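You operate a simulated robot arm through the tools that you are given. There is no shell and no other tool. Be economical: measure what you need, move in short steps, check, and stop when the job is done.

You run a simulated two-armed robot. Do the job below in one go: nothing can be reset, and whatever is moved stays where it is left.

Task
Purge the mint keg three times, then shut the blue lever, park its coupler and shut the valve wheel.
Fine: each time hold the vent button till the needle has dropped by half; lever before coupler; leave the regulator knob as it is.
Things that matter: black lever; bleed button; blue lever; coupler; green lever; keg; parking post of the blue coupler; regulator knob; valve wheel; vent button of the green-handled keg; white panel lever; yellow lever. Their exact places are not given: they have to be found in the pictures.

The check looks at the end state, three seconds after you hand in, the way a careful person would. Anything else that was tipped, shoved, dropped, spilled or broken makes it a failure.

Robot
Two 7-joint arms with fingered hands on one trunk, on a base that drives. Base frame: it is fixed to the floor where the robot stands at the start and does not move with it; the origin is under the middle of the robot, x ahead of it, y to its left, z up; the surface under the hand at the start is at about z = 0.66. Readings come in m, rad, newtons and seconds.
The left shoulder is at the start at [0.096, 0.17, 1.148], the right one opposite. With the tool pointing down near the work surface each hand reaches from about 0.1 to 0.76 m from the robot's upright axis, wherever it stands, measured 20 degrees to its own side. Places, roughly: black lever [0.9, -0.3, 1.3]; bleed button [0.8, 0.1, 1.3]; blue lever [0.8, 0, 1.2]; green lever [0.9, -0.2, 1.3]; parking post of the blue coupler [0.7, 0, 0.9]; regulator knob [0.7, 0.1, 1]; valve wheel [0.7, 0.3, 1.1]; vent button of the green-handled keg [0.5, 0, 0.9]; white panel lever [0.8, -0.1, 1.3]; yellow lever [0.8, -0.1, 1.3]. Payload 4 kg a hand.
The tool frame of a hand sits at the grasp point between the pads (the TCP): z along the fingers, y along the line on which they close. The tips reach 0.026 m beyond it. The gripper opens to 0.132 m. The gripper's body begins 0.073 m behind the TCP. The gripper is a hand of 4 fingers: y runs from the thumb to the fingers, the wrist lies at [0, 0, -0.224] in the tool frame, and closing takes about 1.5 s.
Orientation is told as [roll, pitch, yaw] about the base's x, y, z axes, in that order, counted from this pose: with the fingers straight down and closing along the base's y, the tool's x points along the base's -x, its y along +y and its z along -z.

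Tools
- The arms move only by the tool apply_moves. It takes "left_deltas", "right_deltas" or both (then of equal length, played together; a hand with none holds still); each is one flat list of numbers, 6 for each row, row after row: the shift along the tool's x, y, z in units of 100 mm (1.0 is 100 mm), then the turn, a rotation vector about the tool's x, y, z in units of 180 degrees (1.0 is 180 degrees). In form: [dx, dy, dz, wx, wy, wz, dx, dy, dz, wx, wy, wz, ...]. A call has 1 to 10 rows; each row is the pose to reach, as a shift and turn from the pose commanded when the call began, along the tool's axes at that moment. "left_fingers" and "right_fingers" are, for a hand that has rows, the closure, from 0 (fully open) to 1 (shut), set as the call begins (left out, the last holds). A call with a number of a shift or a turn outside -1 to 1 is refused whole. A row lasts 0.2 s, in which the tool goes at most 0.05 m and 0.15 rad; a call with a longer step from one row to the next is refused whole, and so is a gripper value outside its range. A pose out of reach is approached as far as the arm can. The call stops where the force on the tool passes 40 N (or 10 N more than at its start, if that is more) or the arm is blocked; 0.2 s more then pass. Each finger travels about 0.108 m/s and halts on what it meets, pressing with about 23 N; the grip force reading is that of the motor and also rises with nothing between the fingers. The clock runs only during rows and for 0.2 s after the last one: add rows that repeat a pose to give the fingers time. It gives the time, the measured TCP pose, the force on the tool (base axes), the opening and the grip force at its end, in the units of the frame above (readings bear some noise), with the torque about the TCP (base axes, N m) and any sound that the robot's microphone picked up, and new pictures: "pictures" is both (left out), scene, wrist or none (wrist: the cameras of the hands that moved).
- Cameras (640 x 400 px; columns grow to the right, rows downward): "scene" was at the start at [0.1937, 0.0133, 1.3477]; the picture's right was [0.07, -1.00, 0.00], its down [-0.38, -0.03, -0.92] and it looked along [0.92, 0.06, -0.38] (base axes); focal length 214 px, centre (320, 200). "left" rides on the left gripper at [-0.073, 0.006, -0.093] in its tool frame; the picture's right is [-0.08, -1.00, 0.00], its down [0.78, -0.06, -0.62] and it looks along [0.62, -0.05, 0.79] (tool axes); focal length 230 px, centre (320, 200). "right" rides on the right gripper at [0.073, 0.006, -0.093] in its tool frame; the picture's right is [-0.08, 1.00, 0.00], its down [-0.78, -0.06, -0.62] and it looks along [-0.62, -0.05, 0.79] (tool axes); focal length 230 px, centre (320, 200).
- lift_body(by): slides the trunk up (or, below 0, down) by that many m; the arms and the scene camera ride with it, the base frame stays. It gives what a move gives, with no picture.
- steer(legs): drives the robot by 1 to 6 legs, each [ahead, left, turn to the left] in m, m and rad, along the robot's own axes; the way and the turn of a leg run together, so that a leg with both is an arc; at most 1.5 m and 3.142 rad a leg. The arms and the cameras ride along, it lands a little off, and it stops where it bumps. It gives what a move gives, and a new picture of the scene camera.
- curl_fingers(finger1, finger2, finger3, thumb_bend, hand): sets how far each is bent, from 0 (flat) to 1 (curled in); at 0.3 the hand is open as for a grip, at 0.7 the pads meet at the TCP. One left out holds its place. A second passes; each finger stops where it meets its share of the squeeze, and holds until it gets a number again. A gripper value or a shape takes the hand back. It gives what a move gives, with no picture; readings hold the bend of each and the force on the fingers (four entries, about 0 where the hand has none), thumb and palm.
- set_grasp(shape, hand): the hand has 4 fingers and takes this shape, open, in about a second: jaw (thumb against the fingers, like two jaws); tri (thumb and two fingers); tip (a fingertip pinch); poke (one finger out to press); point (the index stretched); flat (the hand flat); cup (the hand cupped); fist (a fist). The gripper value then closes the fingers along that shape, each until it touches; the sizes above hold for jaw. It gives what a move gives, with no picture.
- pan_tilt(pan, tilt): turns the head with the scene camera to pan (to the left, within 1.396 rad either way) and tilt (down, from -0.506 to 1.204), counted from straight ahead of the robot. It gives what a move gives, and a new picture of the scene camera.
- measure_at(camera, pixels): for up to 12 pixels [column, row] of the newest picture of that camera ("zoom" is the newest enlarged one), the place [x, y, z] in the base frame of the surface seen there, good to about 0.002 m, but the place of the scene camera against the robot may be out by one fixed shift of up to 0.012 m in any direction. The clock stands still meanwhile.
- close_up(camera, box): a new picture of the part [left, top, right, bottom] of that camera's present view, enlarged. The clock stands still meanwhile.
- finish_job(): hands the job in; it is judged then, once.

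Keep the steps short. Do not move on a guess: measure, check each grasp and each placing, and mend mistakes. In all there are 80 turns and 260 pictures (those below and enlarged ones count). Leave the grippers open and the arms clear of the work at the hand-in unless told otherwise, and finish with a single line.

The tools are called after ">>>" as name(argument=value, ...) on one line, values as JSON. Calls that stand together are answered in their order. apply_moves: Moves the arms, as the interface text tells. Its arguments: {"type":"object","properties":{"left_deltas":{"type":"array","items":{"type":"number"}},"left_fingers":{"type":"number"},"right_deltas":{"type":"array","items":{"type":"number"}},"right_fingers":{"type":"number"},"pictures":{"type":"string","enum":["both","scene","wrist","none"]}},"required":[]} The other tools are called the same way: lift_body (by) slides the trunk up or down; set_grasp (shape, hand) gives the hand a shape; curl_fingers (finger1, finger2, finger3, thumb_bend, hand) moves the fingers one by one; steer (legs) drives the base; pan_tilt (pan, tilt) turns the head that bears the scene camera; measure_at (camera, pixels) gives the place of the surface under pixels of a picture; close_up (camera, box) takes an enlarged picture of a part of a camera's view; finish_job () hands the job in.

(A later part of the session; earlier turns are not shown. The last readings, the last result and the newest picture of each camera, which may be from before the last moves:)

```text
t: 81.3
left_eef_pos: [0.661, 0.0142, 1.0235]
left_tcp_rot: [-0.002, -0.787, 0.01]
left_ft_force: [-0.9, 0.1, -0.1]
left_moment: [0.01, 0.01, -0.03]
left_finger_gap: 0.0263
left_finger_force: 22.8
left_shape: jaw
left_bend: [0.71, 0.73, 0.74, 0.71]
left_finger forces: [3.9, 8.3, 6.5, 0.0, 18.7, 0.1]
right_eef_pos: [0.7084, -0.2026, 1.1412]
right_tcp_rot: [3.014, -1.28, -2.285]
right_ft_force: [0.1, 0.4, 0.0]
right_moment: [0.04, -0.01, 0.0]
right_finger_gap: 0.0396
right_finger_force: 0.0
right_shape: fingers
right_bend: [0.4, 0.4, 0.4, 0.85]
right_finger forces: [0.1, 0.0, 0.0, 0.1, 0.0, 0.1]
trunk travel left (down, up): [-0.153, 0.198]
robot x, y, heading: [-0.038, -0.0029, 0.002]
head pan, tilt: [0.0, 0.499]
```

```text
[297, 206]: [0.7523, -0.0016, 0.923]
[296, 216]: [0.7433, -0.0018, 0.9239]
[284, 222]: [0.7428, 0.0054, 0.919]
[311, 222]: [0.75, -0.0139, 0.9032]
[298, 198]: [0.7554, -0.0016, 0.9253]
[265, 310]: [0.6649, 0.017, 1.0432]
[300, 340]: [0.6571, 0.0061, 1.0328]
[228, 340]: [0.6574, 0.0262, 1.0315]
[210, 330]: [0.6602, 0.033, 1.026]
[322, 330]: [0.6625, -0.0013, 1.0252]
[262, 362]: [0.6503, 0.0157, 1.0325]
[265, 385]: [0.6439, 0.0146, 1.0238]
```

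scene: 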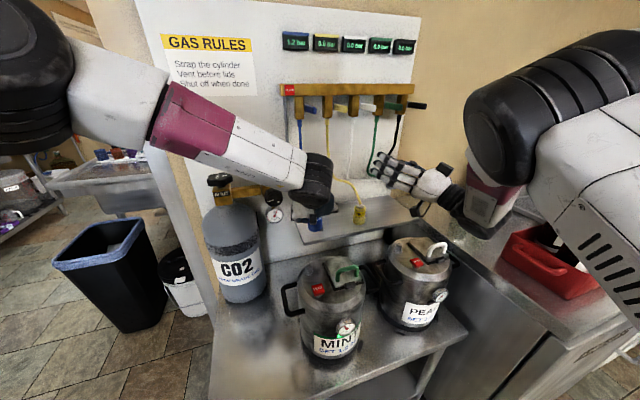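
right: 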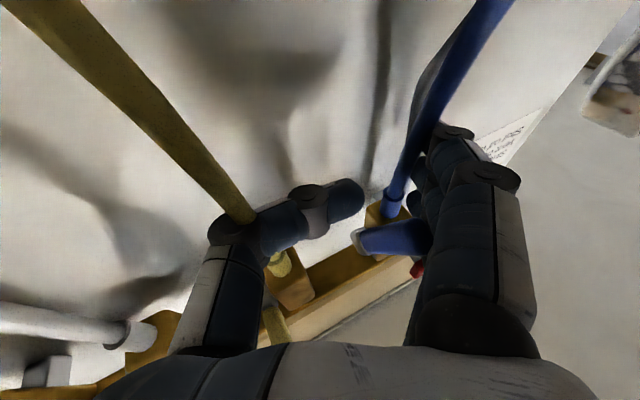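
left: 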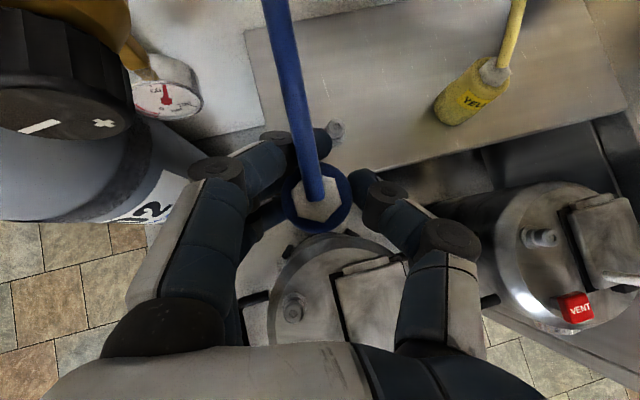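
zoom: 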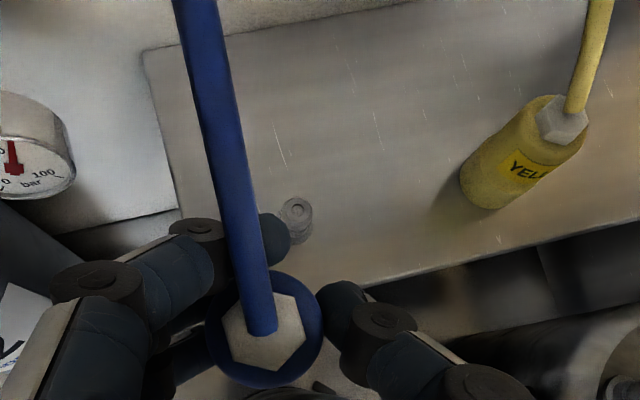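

Coupler axis (0.661,0.016), post axis ≈ (0.748,−0.002). I move over it, then lower 42 mm to just above contact and look.

>>> apply_moves(left_deltas=[-0.154, -0.045, 0.154, 0, 0, 0, -0.308, -0.09, 0.308, 0, 0, 0, -0.462, -0.135, 0.462, 0, 0, 0, -0.615, -0.18, 0.615, 0, 0, 0, -0.615, -0.18, 0.615, 0, 0, 0], pictures="wrist")

>>> apply_moves(left_deltas=[0.1, 0, 0.1, 0, 0, 0, 0.2, 0, 0.2, 0, 0, 0, 0.3, 0, 0.3, 0, 0, 0], pictures="scene")

>>> close_up(camera="scene", box=[280, 150, 400, 250])

>>> close_up(camera="left", box=[220, 80, 440, 280])

```text
t: 82.5
left_eef_pos: [0.7491, -0.0032, 1.0237]
left_tcp_rot: [-0.001, -0.786, 0.008]
left_ft_force: [-0.9, -0.8, -0.7]
left_moment: [-0.02, 0.01, 0.01]
left_finger_gap: 0.0261
left_finger_force: 23.4
left_shape: jaw
left_bend: [0.71, 0.73, 0.74, 0.71]
left_finger forces: [3.7, 8.3, 6.5, 0.0, 18.7, 0.1]
right_eef_pos: [0.7082, -0.2025, 1.1408]
right_tcp_rot: [3.015, -1.28, -2.284]
right_ft_force: [-0.1, -0.3, 0.1]
right_moment: [-0.01, 0.01, -0.01]
right_finger_gap: 0.0395
right_finger_force: 0.1
right_shape: fingers
right_bend: [0.4, 0.4, 0.4, 0.85]
right_finger forces: [0.0, 0.0, 0.0, 0.0, 0.0, 0.0]
trunk travel left (down, up): [-0.153, 0.198]
robot x, y, heading: [-0.0346, -0.006, 0.005]
head pan, tilt: [0.0, 0.499]
```

left: 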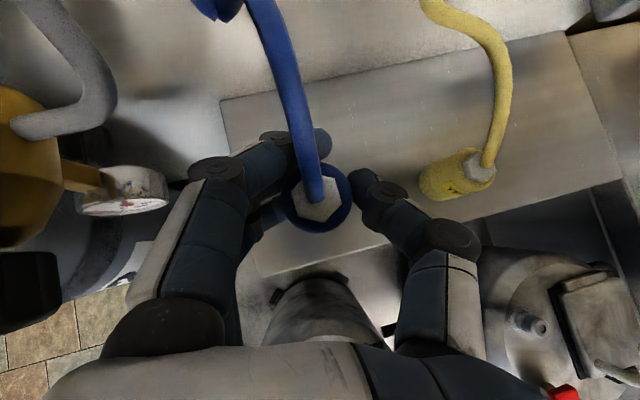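

```text
t: 83.3
left_eef_pos: [0.7482, -0.0033, 0.9812]
left_tcp_rot: [-0.002, -0.787, 0.01]
left_ft_force: [-0.5, 1.1, 0.8]
left_moment: [-0.01, 0.08, 0.01]
left_finger_gap: 0.0265
left_finger_force: 22.8
left_shape: jaw
left_bend: [0.71, 0.73, 0.74, 0.71]
left_finger forces: [5.2, 8.2, 8.1, 0.1, 19.1, 0.0]
right_eef_pos: [0.7083, -0.203, 1.1414]
right_tcp_rot: [3.014, -1.281, -2.283]
right_ft_force: [-0.6, -0.2, 0.3]
right_moment: [0.01, 0.03, -0.01]
right_finger_gap: 0.0392
right_finger_force: 0.1
right_shape: fingers
right_bend: [0.4, 0.4, 0.4, 0.85]
right_finger forces: [0.1, 0.0, 0.0, 0.0, 0.1, 0.0]
trunk travel left (down, up): [-0.153, 0.198]
robot x, y, heading: [-0.0343, -0.006, 0.007]
head pan, tilt: [0.0, 0.499]
```

scene: 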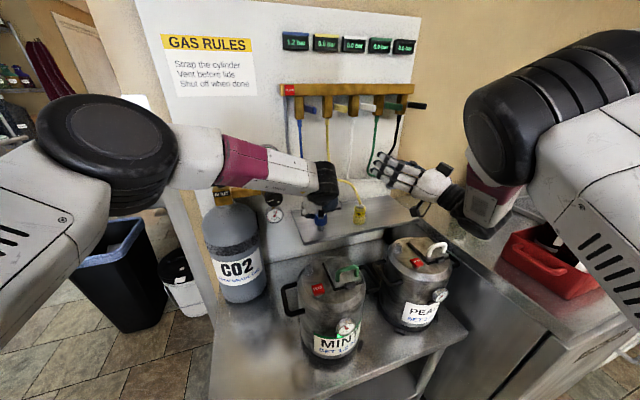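

```text
4.00 times, centred on (340, 200) of scene
```

zoom: 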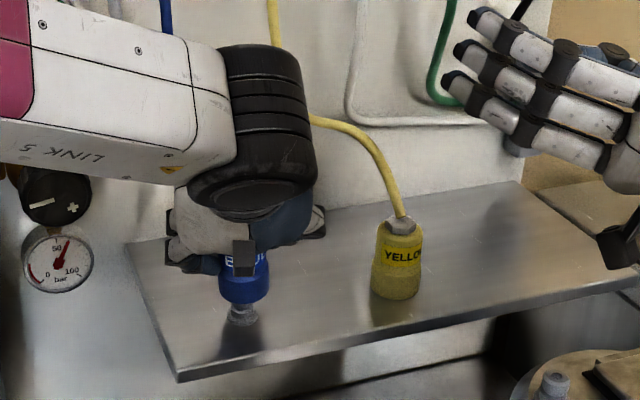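

```text
2.00 times, centred on (330, 180) of left
```

zoom: 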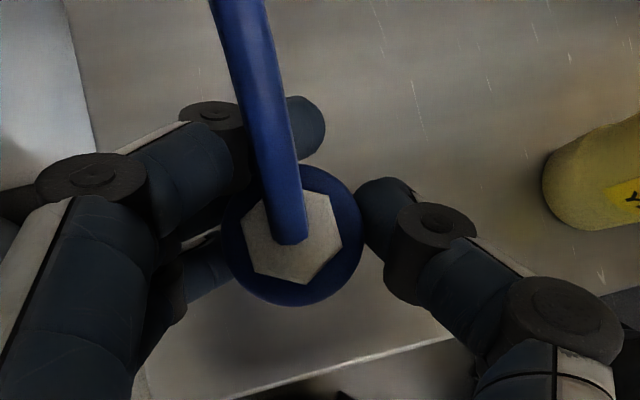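

Aligned: the post (242,312) is right under the coupler (244,290). I lower 24 mm more in small steps.

>>> apply_moves(left_deltas=[0.0425, 0, 0.0425, 0, 0, 0, 0.085, 0, 0.085, 0, 0, 0, 0.1275, 0, 0.1275, 0, 0, 0, 0.17, 0, 0.17, 0, 0, 0], pictures="none")

>>> close_up(camera="scene", box=[280, 150, 400, 250])

>>> close_up(camera="left", box=[220, 80, 440, 280])

>>> measure_at(camera="zoom", pixels=[[290, 260], [225, 240], [362, 235], [292, 300], [600, 150]])

```text
t: 84.3
left_eef_pos: [0.7482, -0.0024, 0.9589]
left_tcp_rot: [0.0, -0.792, 0.009]
left_ft_force: [-2.6, 1.1, 9.6]
left_moment: [0.26, 0.15, -0.01]
left_finger_gap: 0.0263
left_finger_force: 22.7
left_shape: jaw
left_bend: [0.71, 0.73, 0.74, 0.72]
left_finger forces: [4.6, 7.6, 12.9, 0.1, 16.2, 0.0]
right_eef_pos: [0.7072, -0.2016, 1.1427]
right_tcp_rot: [3.018, -1.281, -2.288]
right_ft_force: [-0.3, -1.2, -0.5]
right_moment: [0.01, 0.01, 0.01]
right_finger_gap: 0.0393
right_finger_force: 0.0
right_shape: fingers
right_bend: [0.4, 0.4, 0.4, 0.85]
right_finger forces: [0.0, 0.0, 0.0, 0.1, 0.1, 0.1]
trunk travel left (down, up): [-0.153, 0.198]
robot x, y, heading: [-0.0356, -0.0031, 0.002]
head pan, tilt: [0.0, 0.499]
```

```text
4.00 times, centred on (340, 200) of scene
```

zoom: 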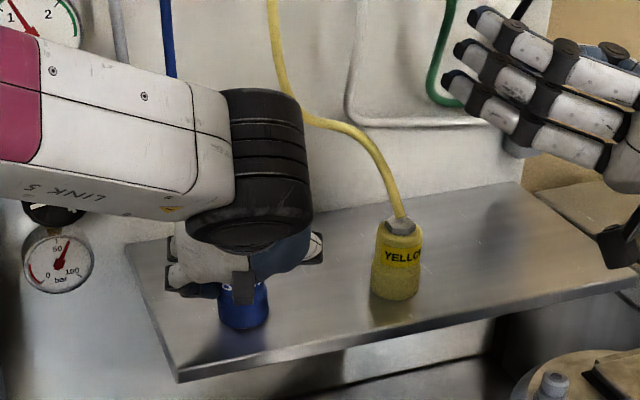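

```text
2.00 times, centred on (330, 180) of left
```

zoom: 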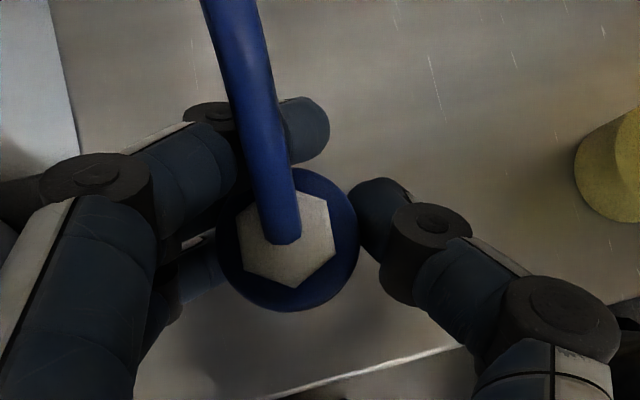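

```text
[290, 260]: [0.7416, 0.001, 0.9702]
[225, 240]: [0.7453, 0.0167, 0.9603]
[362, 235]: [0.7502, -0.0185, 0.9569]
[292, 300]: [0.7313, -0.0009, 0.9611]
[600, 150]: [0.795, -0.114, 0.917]
```

The coupler is down on the post (hex top 0.970, like the yellow one, 9.6 N upward). I press 4 mm more, then open and back out along the hand axis.

>>> apply_moves(left_deltas=[0.014, 0, 0.014, 0, 0, 0, 0.028, 0, 0.028, 0, 0, 0, 0.028, 0, 0.028, 0, 0, 0], pictures="none")

>>> apply_moves(left_deltas=[0, 0, 0, 0, 0, 0, 0, 0, 0, 0, 0, 0, 0, 0, 0, 0, 0, 0, 0, 0, 0, 0, 0, 0, 0, 0, 0, 0, 0, 0], left_fingers=0.5, pictures="none")

>>> apply_moves(left_deltas=[0, 0, -0.2, 0, 0, 0, 0, 0, -0.4, 0, 0, 0, 0, 0, -0.7, 0, 0, 0, 0, 0, -1, 0, 0, 0], pictures="both")

>>> close_up(camera="scene", box=[270, 150, 390, 250])

```text
t: 85.1
left_eef_pos: [0.7467, -0.0029, 0.958]
left_tcp_rot: [-0.003, -0.795, 0.011]
left_ft_force: [5.1, -0.3, 29.0]
left_moment: [0.5, -0.06, -0.12]
left_finger_gap: 0.0267
left_finger_force: 23.0
left_shape: jaw
left_bend: [0.71, 0.73, 0.75, 0.72]
left_finger forces: [7.9, 8.2, 17.4, 0.0, 20.1, 0.1]
right_eef_pos: [0.7068, -0.2014, 1.1442]
right_tcp_rot: [3.021, -1.279, -2.292]
right_ft_force: [0.6, -0.6, 0.2]
right_moment: [0.04, 0.0, -0.01]
right_finger_gap: 0.0394
right_finger_force: 0.0
right_shape: fingers
right_bend: [0.4, 0.4, 0.4, 0.85]
right_finger forces: [0.0, 0.0, 0.1, 0.0, 0.1, 0.0]
trunk travel left (down, up): [-0.153, 0.198]
robot x, y, heading: [-0.0353, -0.0047, 0.002]
head pan, tilt: [0.0, 0.499]
```

```text
t: 86.3
left_eef_pos: [0.7476, -0.0043, 0.9524]
left_tcp_rot: [0.001, -0.785, 0.009]
left_ft_force: [0.2, -0.5, 0.3]
left_moment: [-0.03, 0.03, 0.0]
left_finger_gap: 0.0654
left_finger_force: 0.1
left_shape: jaw
left_bend: [0.73, 0.73, 0.73, 0.7]
left_finger forces: [0.1, 0.1, 0.0, 0.0, 0.0, 0.1]
right_eef_pos: [0.7082, -0.202, 1.1413]
right_tcp_rot: [3.011, -1.282, -2.282]
right_ft_force: [-0.4, 0.5, 0.2]
right_moment: [0.01, -0.01, 0.0]
right_finger_gap: 0.0394
right_finger_force: 0.0
right_shape: fingers
right_bend: [0.4, 0.4, 0.4, 0.85]
right_finger forces: [0.0, 0.0, 0.0, 0.0, 0.0, 0.1]
trunk travel left (down, up): [-0.153, 0.198]
robot x, y, heading: [-0.0328, -0.0036, 0.003]
head pan, tilt: [0.0, 0.499]
```

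```text
t: 87.3
left_eef_pos: [0.6774, -0.0031, 1.0249]
left_tcp_rot: [0.001, -0.788, 0.008]
left_ft_force: [-0.4, -0.9, -0.6]
left_moment: [0.03, 0.02, -0.01]
left_finger_gap: 0.0654
left_finger_force: 0.0
left_shape: jaw
left_bend: [0.73, 0.73, 0.73, 0.7]
left_finger forces: [0.0, 0.0, 0.0, 0.1, 0.0, 0.1]
right_eef_pos: [0.7084, -0.2025, 1.1414]
right_tcp_rot: [3.012, -1.28, -2.285]
right_ft_force: [-1.0, 1.2, 0.5]
right_moment: [0.02, 0.02, 0.02]
right_finger_gap: 0.0394
right_finger_force: 0.2
right_shape: fingers
right_bend: [0.4, 0.4, 0.4, 0.85]
right_finger forces: [0.0, 0.0, 0.0, 0.1, 0.1, 0.1]
trunk travel left (down, up): [-0.153, 0.198]
robot x, y, heading: [-0.0362, -0.0024, -0.0]
head pan, tilt: [0.0, 0.499]
```

scene: 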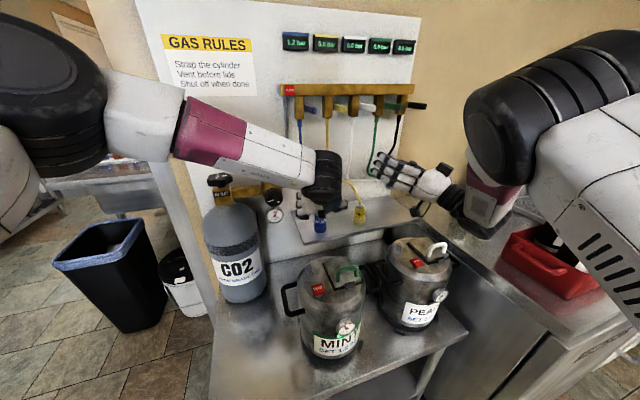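
left: 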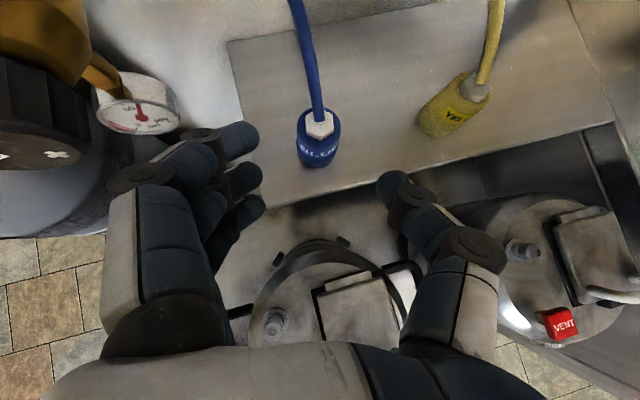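

```text
4.00 times, centred on (330, 200) of scene
```

zoom: 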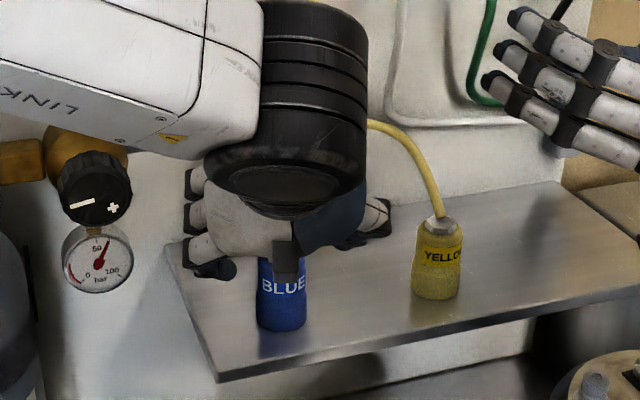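

The blue coupler is parked upright. Now the wheel: I raise and level the left hand to point down, carry it left above the cylinder with yaw +1.2 rad, opened to ~0.1 m.

>>> apply_moves(left_deltas=[-0.16, 0, -0.25, 0, 0, 0, -0.32, 0, -0.5, 0, 0, 0, -0.48, 0, -0.75, 0, 0, 0, -0.65, 0, -1, 0, 0, 0], pictures="none")

>>> apply_moves(left_deltas=[-0.08, 0, -0.17, 0, 0.0417, 0, -0.16, 0, -0.34, 0, 0.0833, 0, -0.25, 0, -0.5, 0, 0.125, 0, -0.33, 0, -0.67, 0, 0.1667, 0, -0.42, 0, -0.84, 0, 0.2083, 0, -0.5, 0, -1, 0, 0.25, 0], left_fingers=0.2, pictures="none")

>>> apply_moves(left_deltas=[0, 0.25, 0, 0, 0, 0, 0, 0.5, 0, 0, 0, 0, 0, 0.75, 0, 0, 0, 0, 0, 1, 0, 0, 0, 0], pictures="none")

>>> apply_moves(left_deltas=[0, 0.125, 0, 0, 0, -0.0477, 0, 0.25, 0, 0, 0, -0.0954, 0, 0.375, 0, 0, 0, -0.143, 0, 0.5, 0, 0, 0, -0.191, 0, 0.625, 0, 0, 0, -0.2387, 0, 0.75, 0, 0, 0, -0.2864, 0, 0.875, 0, 0, 0, -0.334, 0, 1, 0, 0, 0, -0.3815], pictures="none")

>>> apply_moves(left_deltas=[-0.25, -0.13, 0, 0, 0, 0, -0.5, -0.26, 0, 0, 0, 0, -0.75, -0.4, 0, 0, 0, 0, -0.99, -0.54, 0, 0, 0, 0, -0.99, -0.54, 0, 0, 0, 0], pictures="both")

```text
t: 88.3
left_eef_pos: [0.6509, -0.0033, 1.1381]
left_tcp_rot: [0.0, -0.786, 0.008]
left_ft_force: [-0.8, -0.1, 0.7]
left_moment: [0.0, 0.0, 0.0]
left_finger_gap: 0.0655
left_finger_force: 0.0
left_shape: jaw
left_bend: [0.73, 0.73, 0.73, 0.7]
left_finger forces: [0.0, 0.0, 0.1, 0.1, 0.0, 0.1]
right_eef_pos: [0.7085, -0.2025, 1.1416]
right_tcp_rot: [3.013, -1.281, -2.285]
right_ft_force: [-0.6, 0.4, -0.2]
right_moment: [0.02, 0.01, 0.0]
right_finger_gap: 0.0394
right_finger_force: 0.1
right_shape: fingers
right_bend: [0.4, 0.4, 0.4, 0.85]
right_finger forces: [0.0, 0.0, 0.0, 0.1, 0.0, 0.0]
trunk travel left (down, up): [-0.153, 0.198]
robot x, y, heading: [-0.0316, -0.001, 0.0]
head pan, tilt: [0.0, 0.499]
```

```text
t: 89.7
left_eef_pos: [0.6089, 0.0018, 1.2351]
left_tcp_rot: [-0.002, -0.061, 0.004]
left_ft_force: [0.3, -0.7, -0.5]
left_moment: [0.03, 0.0, -0.02]
left_finger_gap: 0.1056
left_finger_force: 0.0
left_shape: jaw
left_bend: [0.59, 0.59, 0.59, 0.55]
left_finger forces: [0.1, 0.0, 0.0, 0.0, 0.0, 0.0]
left hand out of reach, approached as far as the arm can: row 6
right_eef_pos: [0.7091, -0.2015, 1.1409]
right_tcp_rot: [3.014, -1.283, -2.284]
right_ft_force: [-0.2, 0.7, 0.1]
right_moment: [-0.03, 0.0, 0.01]
right_finger_gap: 0.0391
right_finger_force: 0.0
right_shape: fingers
right_bend: [0.4, 0.4, 0.4, 0.85]
right_finger forces: [0.1, 0.0, 0.0, 0.0, 0.0, 0.0]
trunk travel left (down, up): [-0.153, 0.198]
robot x, y, heading: [-0.0366, -0.0003, 0.003]
head pan, tilt: [0.0, 0.499]
```

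```text
t: 90.7
left_eef_pos: [0.6079, 0.1003, 1.2353]
left_tcp_rot: [0.001, -0.066, 0.007]
left_ft_force: [-0.5, 0.3, -0.4]
left_moment: [-0.04, 0.0, -0.03]
left_finger_gap: 0.1054
left_finger_force: 0.2
left_shape: jaw
left_bend: [0.59, 0.59, 0.59, 0.55]
left_finger forces: [0.0, 0.0, 0.0, 0.0, 0.0, 0.0]
right_eef_pos: [0.7088, -0.2009, 1.1402]
right_tcp_rot: [3.013, -1.282, -2.285]
right_ft_force: [-0.7, 1.1, 0.4]
right_moment: [0.0, -0.02, 0.01]
right_finger_gap: 0.0393
right_finger_force: 0.1
right_shape: fingers
right_bend: [0.4, 0.4, 0.4, 0.85]
right_finger forces: [0.0, 0.0, 0.0, 0.1, 0.1, 0.0]
trunk travel left (down, up): [-0.153, 0.198]
robot x, y, heading: [-0.0366, -0.0019, 0.002]
head pan, tilt: [0.0, 0.499]
```

```text
t: 92.5
left_eef_pos: [0.608, 0.203, 1.235]
left_tcp_rot: [-0.062, -0.024, 1.211]
left_ft_force: [-0.2, -0.6, 0.3]
left_moment: [0.02, 0.02, 0.03]
left_finger_gap: 0.1054
left_finger_force: 0.1
left_shape: jaw
left_bend: [0.59, 0.59, 0.59, 0.55]
left_finger forces: [0.0, 0.0, 0.0, 0.0, 0.0, 0.0]
right_eef_pos: [0.709, -0.202, 1.141]
right_tcp_rot: [3.013, -1.284, -2.283]
right_ft_force: [-0.1, 0.5, -0.7]
right_moment: [-0.03, -0.01, 0.02]
right_finger_gap: 0.0394
right_finger_force: 0.0
right_shape: fingers
right_bend: [0.4, 0.4, 0.4, 0.85]
right_finger forces: [0.0, 0.1, 0.0, 0.0, 0.0, 0.1]
trunk travel left (down, up): [-0.153, 0.198]
robot x, y, heading: [-0.0376, -0.0, 0.008]
head pan, tilt: [0.0, 0.499]
```

```text
t: 93.7
left_eef_pos: [0.6617, 0.2764, 1.2332]
left_tcp_rot: [-0.062, -0.023, 1.209]
left_ft_force: [-0.2, -0.6, 0.1]
left_moment: [-0.02, 0.01, 0.01]
left_finger_gap: 0.1056
left_finger_force: 0.1
left_shape: jaw
left_bend: [0.59, 0.59, 0.59, 0.55]
left_finger forces: [0.0, 0.0, 0.0, 0.1, 0.1, 0.1]
left hand out of reach, approached as far as the arm can: row 3, 4, 5
right_eef_pos: [0.7083, -0.2016, 1.1417]
right_tcp_rot: [3.016, -1.281, -2.284]
right_ft_force: [-0.1, 0.0, 1.1]
right_moment: [-0.02, 0.02, -0.03]
right_finger_gap: 0.0393
right_finger_force: 0.0
right_shape: fingers
right_bend: [0.4, 0.4, 0.4, 0.85]
right_finger forces: [0.1, 0.0, 0.0, 0.0, 0.1, 0.1]
trunk travel left (down, up): [-0.153, 0.198]
robot x, y, heading: [-0.0336, -0.0013, 0.004]
head pan, tilt: [0.0, 0.499]
```

scene: 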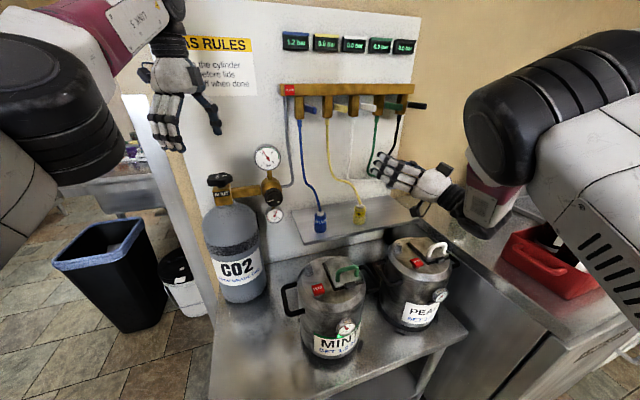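
left: 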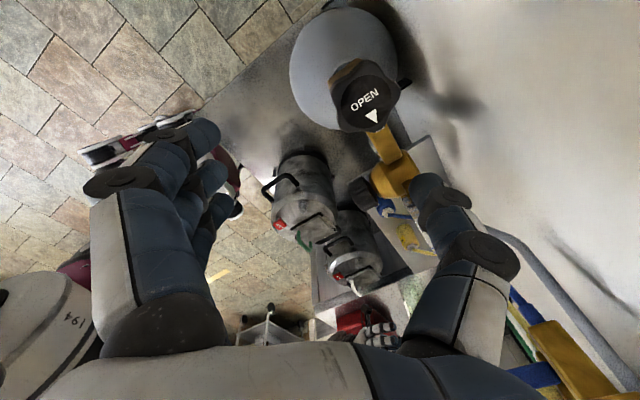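

The arm lacks ~45 mm of reach, so I drive 45 mm forward. I also measure the wheel in the left picture: centre near (366,103).

>>> measure_at(camera="left", pixels=[[366, 103], [336, 104], [399, 97], [366, 76], [372, 129], [345, 122], [392, 80], [350, 78], [385, 115], [390, 135], [392, 170], [352, 68]])

>>> steer(legs=[[0.045, 0, 0]])

>>> close_up(camera="left", box=[220, 0, 480, 240])

```text
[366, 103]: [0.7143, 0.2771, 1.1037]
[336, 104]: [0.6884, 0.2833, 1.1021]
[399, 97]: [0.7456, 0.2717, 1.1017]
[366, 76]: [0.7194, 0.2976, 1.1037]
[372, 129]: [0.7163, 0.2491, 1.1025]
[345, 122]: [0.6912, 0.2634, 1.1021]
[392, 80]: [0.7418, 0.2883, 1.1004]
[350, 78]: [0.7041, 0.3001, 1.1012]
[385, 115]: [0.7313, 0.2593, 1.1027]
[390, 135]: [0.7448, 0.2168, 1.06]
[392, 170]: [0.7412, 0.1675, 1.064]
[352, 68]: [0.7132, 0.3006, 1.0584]
```

```text
t: 94.6
left_eef_pos: [0.707, 0.2769, 1.2314]
left_tcp_rot: [-0.059, -0.021, 1.209]
left_ft_force: [-0.7, -0.7, -1.1]
left_moment: [0.01, 0.05, 0.01]
left_finger_gap: 0.1053
left_finger_force: 0.2
left_shape: jaw
left_bend: [0.59, 0.59, 0.59, 0.55]
left_finger forces: [0.0, 0.0, 0.1, 0.0, 0.1, 0.0]
right_eef_pos: [0.7537, -0.2014, 1.1399]
right_tcp_rot: [3.011, -1.282, -2.281]
right_ft_force: [0.4, 0.2, -0.1]
right_moment: [0.03, 0.0, 0.02]
right_finger_gap: 0.0392
right_finger_force: 0.0
right_shape: fingers
right_bend: [0.4, 0.4, 0.4, 0.85]
right_finger forces: [0.1, 0.0, 0.0, 0.0, 0.1, 0.0]
trunk travel left (down, up): [-0.153, 0.198]
robot x, y, heading: [0.0073, -0.0038, 0.001]
head pan, tilt: [0.0, 0.499]
```

scene: 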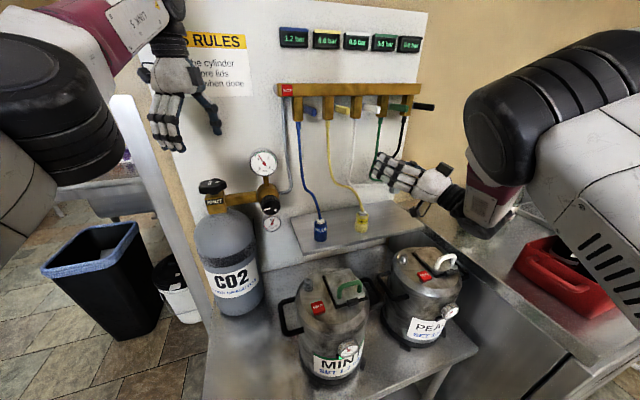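

```text
1.67 times, centred on (350, 120) of left
```

zoom: 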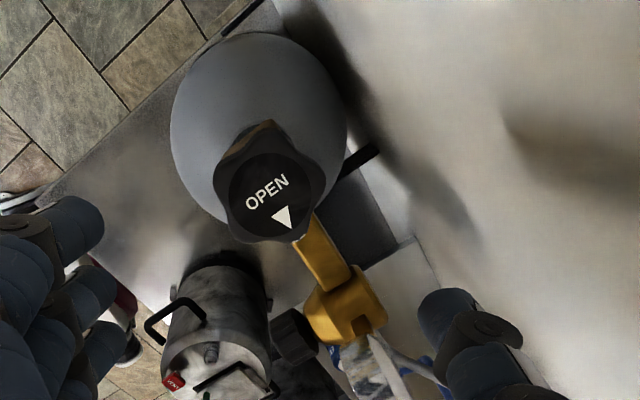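

Wheel centre ≈ (0.717,0.275), top 1.103, radius ~30 mm. Descending along the slightly tilted hand axis lands on it. I go down 133 mm, close, and turn clockwise 86°.

>>> apply_moves(left_deltas=[0, 0, 0.33, 0, 0, 0, 0, 0, 0.66, 0, 0, 0, 0, -0.01, 1, 0, 0, 0, 0, -0.02, 1, 0, 0, 0], pictures="none")

>>> apply_moves(left_deltas=[0, 0, 0.11, 0, 0, 0, 0, 0, 0.22, 0, 0, 0, 0, 0, 0.33, 0, 0, 0], pictures="none")

>>> apply_moves(left_deltas=[0, 0, 0, 0, 0, 0, 0, 0, 0, 0, 0, 0, 0, 0, 0, 0, 0, 0, 0, 0, 0, 0, 0, 0, 0, 0, 0, 0, 0, 0, 0, 0, 0, 0, 0, 0, 0, 0, 0, 0, 0, 0], left_fingers=1.0, pictures="wrist")

>>> apply_moves(left_deltas=[0, 0, 0, 0, 0, 0.0477, 0, 0, 0, 0, 0, 0.0954, 0, 0, 0, 0, 0, 0.143, 0, 0, 0, 0, 0, 0.1908, 0, 0, 0, 0, 0, 0.2385, 0, 0, 0, 0, 0, 0.2862, 0, 0, 0, 0, 0, 0.3339, 0, 0, 0, 0, 0, 0.3816, 0, 0, 0, 0, 0, 0.4293, 0, 0, 0, 0, 0, 0.477], pictures="both")

>>> close_up(camera="scene", box=[170, 130, 300, 230])

```text
t: 95.6
left_eef_pos: [0.745, 0.2797, 1.1433]
left_tcp_rot: [-0.062, -0.022, 1.207]
left_ft_force: [-1.2, -0.9, 1.0]
left_moment: [-0.01, -0.01, 0.02]
left_finger_gap: 0.1055
left_finger_force: 0.1
left_shape: jaw
left_bend: [0.59, 0.59, 0.59, 0.55]
left_finger forces: [0.0, 0.0, 0.0, 0.0, 0.0, 0.0]
left hand out of reach, approached as far as the arm can: row 1, 2, 3, 4
right_eef_pos: [0.7515, -0.2015, 1.1409]
right_tcp_rot: [3.015, -1.282, -2.285]
right_ft_force: [0.0, 0.6, 0.1]
right_moment: [-0.01, 0.04, 0.05]
right_finger_gap: 0.0394
right_finger_force: 0.1
right_shape: fingers
right_bend: [0.4, 0.4, 0.4, 0.85]
right_finger forces: [0.0, 0.0, 0.0, 0.0, 0.0, 0.0]
trunk travel left (down, up): [-0.153, 0.198]
robot x, y, heading: [0.0078, -0.0053, 0.006]
head pan, tilt: [0.0, 0.499]
```

```text
t: 96.4
left_eef_pos: [0.75, 0.2797, 1.1161]
left_tcp_rot: [-0.062, -0.024, 1.207]
left_ft_force: [-19.0, -2.0, 9.3]
left_moment: [0.05, 0.14, -0.55]
left_finger_gap: 0.1059
left_finger_force: 0.1
left_shape: jaw
left_bend: [0.59, 0.57, 0.55, 0.57]
left_finger forces: [0.0, 3.1, 4.5, 0.0, 13.4, 0.0]
left hand out of reach, approached as far as the arm can: row 1, 2, 3
right_eef_pos: [0.7499, -0.2032, 1.1445]
right_tcp_rot: [3.019, -1.281, -2.289]
right_ft_force: [0.0, 0.5, 0.1]
right_moment: [0.01, -0.03, -0.03]
right_finger_gap: 0.0392
right_finger_force: 0.1
right_shape: fingers
right_bend: [0.4, 0.4, 0.4, 0.85]
right_finger forces: [0.0, 0.1, 0.1, 0.0, 0.0, 0.0]
trunk travel left (down, up): [-0.153, 0.198]
robot x, y, heading: [0.0119, -0.0002, 0.003]
head pan, tilt: [0.0, 0.499]
```

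```text
t: 98.0
left_eef_pos: [0.7504, 0.286, 1.1125]
left_tcp_rot: [-0.06, -0.023, 1.212]
left_ft_force: [-28.1, 25.1, -2.5]
left_moment: [0.5, 0.45, -1.27]
left_finger_gap: 0.0467
left_finger_force: 22.7
left_shape: jaw
left_bend: [0.67, 0.67, 0.61, 0.76]
left_finger forces: [0.0, 17.9, 18.8, 0.0, 0.1, 0.0]
right_eef_pos: [0.7505, -0.1981, 1.1432]
right_tcp_rot: [3.027, -1.282, -2.296]
right_ft_force: [0.4, 0.4, -0.2]
right_moment: [0.0, -0.04, 0.04]
right_finger_gap: 0.0394
right_finger_force: 0.0
right_shape: fingers
right_bend: [0.4, 0.4, 0.4, 0.85]
right_finger forces: [0.1, 0.0, 0.0, 0.1, 0.0, 0.1]
trunk travel left (down, up): [-0.153, 0.198]
robot x, y, heading: [0.0078, -0.0011, 0.008]
head pan, tilt: [0.0, 0.499]
```

left: 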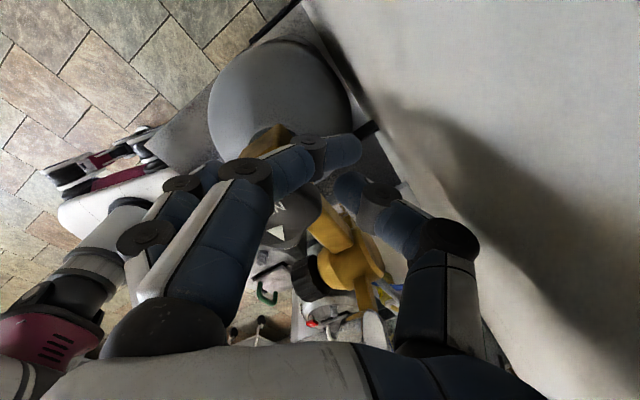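

```text
t: 98.3
left_eef_pos: [0.7479, 0.2887, 1.1118]
left_tcp_rot: [-0.049, -0.022, 1.177]
left_ft_force: [-27.5, 13.8, -2.5]
left_moment: [0.7, -0.1, -0.5]
left_finger_gap: 0.0448
left_finger_force: 23.2
left_shape: jaw
left_bend: [0.67, 0.69, 0.64, 0.76]
left_finger forces: [0.0, 11.4, 16.7, 0.0, 0.0, 0.1]
right_eef_pos: [0.7498, -0.1964, 1.1429]
right_tcp_rot: [3.022, -1.283, -2.289]
right_ft_force: [-0.7, -0.5, -1.1]
right_moment: [0.0, -0.03, -0.02]
right_finger_gap: 0.0391
right_finger_force: 0.1
right_shape: fingers
right_bend: [0.4, 0.4, 0.4, 0.85]
right_finger forces: [0.1, 0.1, 0.0, 0.0, 0.0, 0.1]
trunk travel left (down, up): [-0.153, 0.198]
robot x, y, heading: [0.0091, -0.0053, 0.005]
head pan, tilt: [0.0, 0.499]
stopped in row 1 (left hand): the force on the tool passed its limit at 61 N (the readings are from after the stop); the commanded pose is now the measured one
```

scene: 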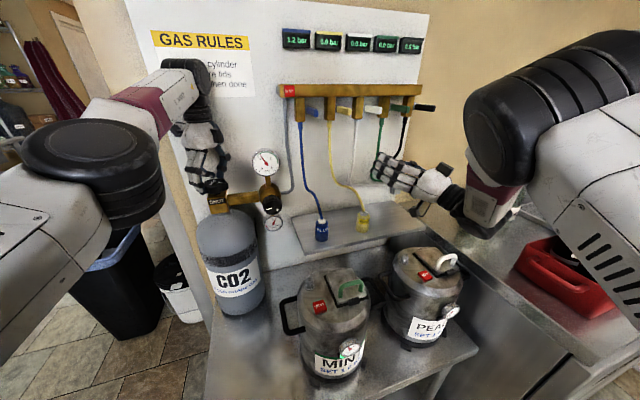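
left: 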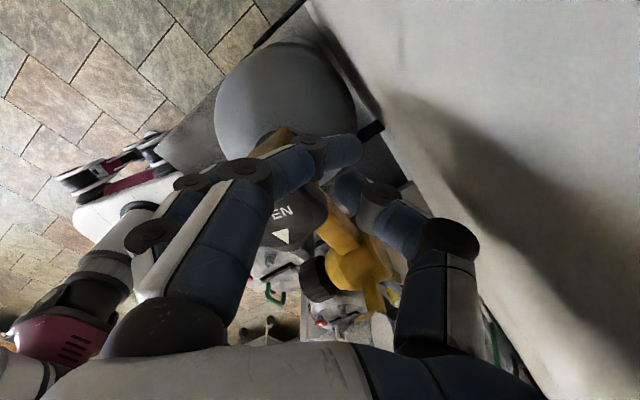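

```text
4.00 times, centred on (235, 180) of scene
5 turns are left
```

zoom: 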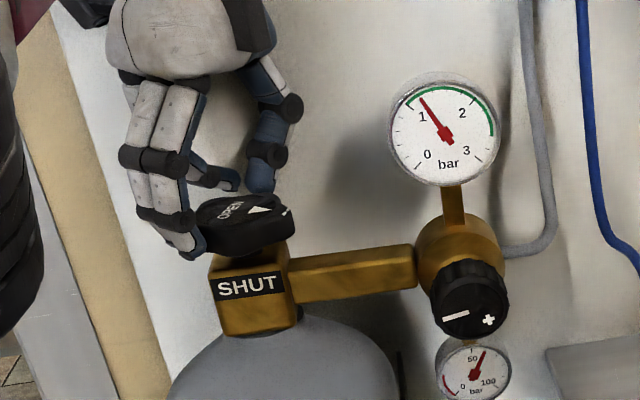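

The old unreachable command had carried over, so the hand came down 31 mm too far out. The wheel has not moved. I open, rise 35 mm, shift onto the wheel centre, go down, close and turn clockwise 120°.

>>> apply_moves(left_deltas=[0, 0, -0.05, 0, 0, 0, 0, 0, -0.2, 0, 0, 0, 0, 0, -0.37, 0, 0, 0, 0.12, 0.117, -0.37, 0, 0, 0, 0.245, 0.233, -0.37, 0, 0, 0, 0.245, 0.233, -0.37, 0, 0, 0, 0.245, 0.233, -0.15, 0, 0, 0, 0.245, 0.233, 0, 0, 0, 0, 0.245, 0.233, 0.13, 0, 0, 0], left_fingers=0.15, pictures="wrist")

>>> apply_moves(left_deltas=[0, 0, 0, 0, 0, 0, 0, 0, 0, 0, 0, 0, 0, 0, 0, 0, 0, 0, 0, 0, 0, 0, 0, 0, 0, 0, 0, 0, 0, 0, 0, 0, 0, 0, 0, 0], left_fingers=1.0, pictures="wrist")

>>> apply_moves(left_deltas=[0, 0, 0, 0, 0, 0.0477, 0, 0, 0, 0, 0, 0.0954, 0, 0, 0, 0, 0, 0.143, 0, 0, 0, 0, 0, 0.1908, 0, 0, 0, 0, 0, 0.2385, 0, 0, 0, 0, 0, 0.2862, 0, 0, 0, 0, 0, 0.3339, 0, 0, 0, 0, 0, 0.3816, 0, 0, 0, 0, 0, 0.4293, 0, 0, 0, 0, 0, 0.477], pictures="wrist")

>>> apply_moves(left_deltas=[0, 0, 0, 0, 0, 0.0477, 0, 0, 0, 0, 0, 0.0954, 0, 0, 0, 0, 0, 0.143, 0, 0, 0, 0, 0, 0.1908], pictures="wrist")

>>> close_up(camera="scene", box=[170, 130, 300, 230])

```text
t: 98.8
left_eef_pos: [0.7489, 0.2845, 1.1158]
left_tcp_rot: [-0.048, -0.02, 1.182]
left_ft_force: [-10.2, 1.2, -1.7]
left_moment: [0.07, 0.09, -0.27]
left_finger_gap: 0.1111
left_finger_force: 0.1
left_shape: jaw
left_bend: [0.54, 0.54, 0.53, 0.53]
left_finger forces: [0.1, 0.0, 1.4, 0.0, 9.4, 0.1]
left hand out of reach, approached as far as the arm can: row 2
right_eef_pos: [0.7509, -0.1997, 1.1428]
right_tcp_rot: [3.016, -1.283, -2.284]
right_ft_force: [-0.7, 0.5, -0.4]
right_moment: [-0.02, -0.03, 0.03]
right_finger_gap: 0.0394
right_finger_force: 0.0
right_shape: fingers
right_bend: [0.4, 0.4, 0.4, 0.85]
right_finger forces: [0.1, 0.0, 0.0, 0.0, 0.0, 0.1]
trunk travel left (down, up): [-0.153, 0.198]
robot x, y, heading: [0.0105, 0.0, 0.012]
head pan, tilt: [0.0, 0.499]
stopped in row 2 (left hand): the force on the tool passed its limit at 50 N (the readings are from after the stop); the commanded pose is now the measured one
```

left: 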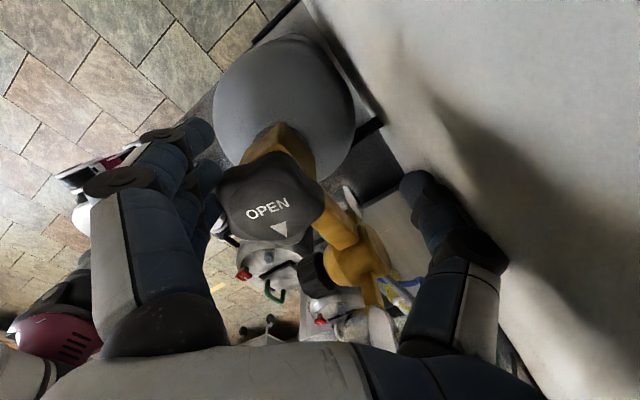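

```text
t: 100.2
left_eef_pos: [0.7491, 0.2877, 1.116]
left_tcp_rot: [-0.051, -0.019, 1.183]
left_ft_force: [-17.5, 8.4, -3.5]
left_moment: [0.23, -0.37, -0.14]
left_finger_gap: 0.0784
left_finger_force: 22.8
left_shape: jaw
left_bend: [0.67, 0.66, 0.56, 0.69]
left_finger forces: [0.0, 6.7, 9.5, 0.0, 0.0, 0.0]
right_eef_pos: [0.7511, -0.1969, 1.1421]
right_tcp_rot: [3.019, -1.281, -2.286]
right_ft_force: [-0.6, 0.1, 0.5]
right_moment: [-0.01, -0.01, 0.02]
right_finger_gap: 0.0393
right_finger_force: 0.0
right_shape: fingers
right_bend: [0.4, 0.4, 0.4, 0.85]
right_finger forces: [0.0, 0.1, 0.0, 0.1, 0.0, 0.1]
trunk travel left (down, up): [-0.153, 0.198]
robot x, y, heading: [0.0105, -0.0018, 0.006]
head pan, tilt: [0.0, 0.499]
```

left: 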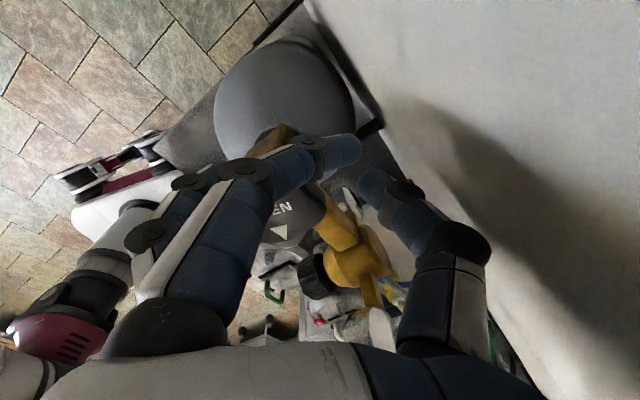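

```text
t: 100.5
left_eef_pos: [0.7461, 0.2896, 1.1169]
left_tcp_rot: [-0.045, -0.016, 1.157]
left_ft_force: [-19.4, 5.6, -4.2]
left_moment: [0.14, -0.82, 0.46]
left_finger_gap: 0.0762
left_finger_force: 23.1
left_shape: jaw
left_bend: [0.67, 0.69, 0.6, 0.69]
left_finger forces: [0.1, 4.6, 7.5, 0.0, 0.0, 0.0]
right_eef_pos: [0.7506, -0.1961, 1.1436]
right_tcp_rot: [3.02, -1.28, -2.284]
right_ft_force: [0.1, -0.5, -0.7]
right_moment: [0.02, 0.0, 0.0]
right_finger_gap: 0.0395
right_finger_force: 0.2
right_shape: fingers
right_bend: [0.4, 0.4, 0.4, 0.85]
right_finger forces: [0.0, 0.0, 0.0, 0.0, 0.0, 0.1]
trunk travel left (down, up): [-0.153, 0.198]
robot x, y, heading: [0.009, -0.0052, 0.008]
head pan, tilt: [0.0, 0.499]
stopped in row 1 (left hand): the force on the tool passed its limit at 51 N (the readings are from after the stop); the commanded pose is now the measured one
```

left: 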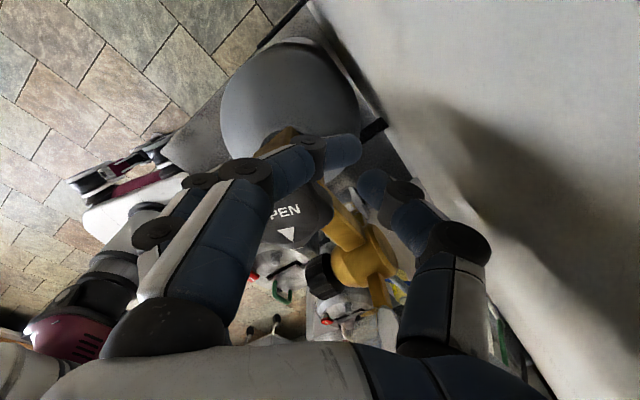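

```text
t: 100.8
left_eef_pos: [0.742, 0.2912, 1.1169]
left_tcp_rot: [-0.038, -0.015, 1.136]
left_ft_force: [-20.7, 1.3, -0.9]
left_moment: [0.21, -1.36, 0.99]
left_finger_gap: 0.0743
left_finger_force: 23.0
left_shape: jaw
left_bend: [0.67, 0.71, 0.62, 0.69]
left_finger forces: [0.1, 2.4, 5.3, 0.1, 0.1, 0.0]
right_eef_pos: [0.7494, -0.1956, 1.1426]
right_tcp_rot: [3.022, -1.28, -2.283]
right_ft_force: [-0.8, -0.5, -0.6]
right_moment: [0.0, -0.01, 0.02]
right_finger_gap: 0.0392
right_finger_force: 0.0
right_shape: fingers
right_bend: [0.4, 0.4, 0.4, 0.85]
right_finger forces: [0.0, 0.0, 0.0, 0.1, 0.0, 0.0]
trunk travel left (down, up): [-0.153, 0.198]
robot x, y, heading: [0.01, -0.001, 0.011]
head pan, tilt: [0.0, 0.499]
stopped in row 1 (left hand): the force on the tool passed its limit at 54 N (the readings are from after the stop); the commanded pose is now the measured one
```

left: 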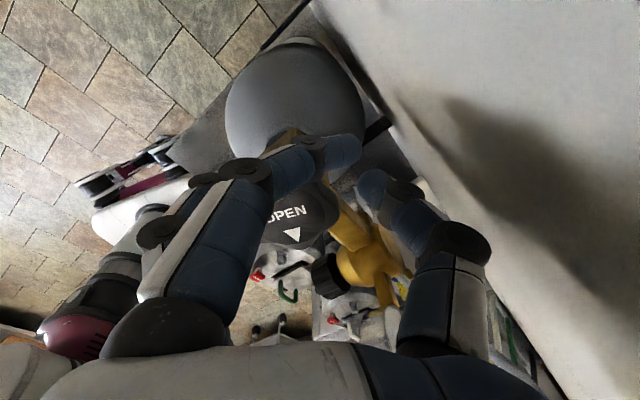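

```text
4.00 times, centred on (235, 180) of scene
4 turns are left
```

zoom: 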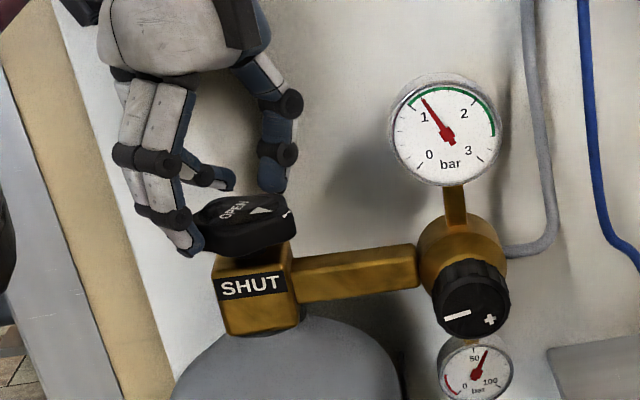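

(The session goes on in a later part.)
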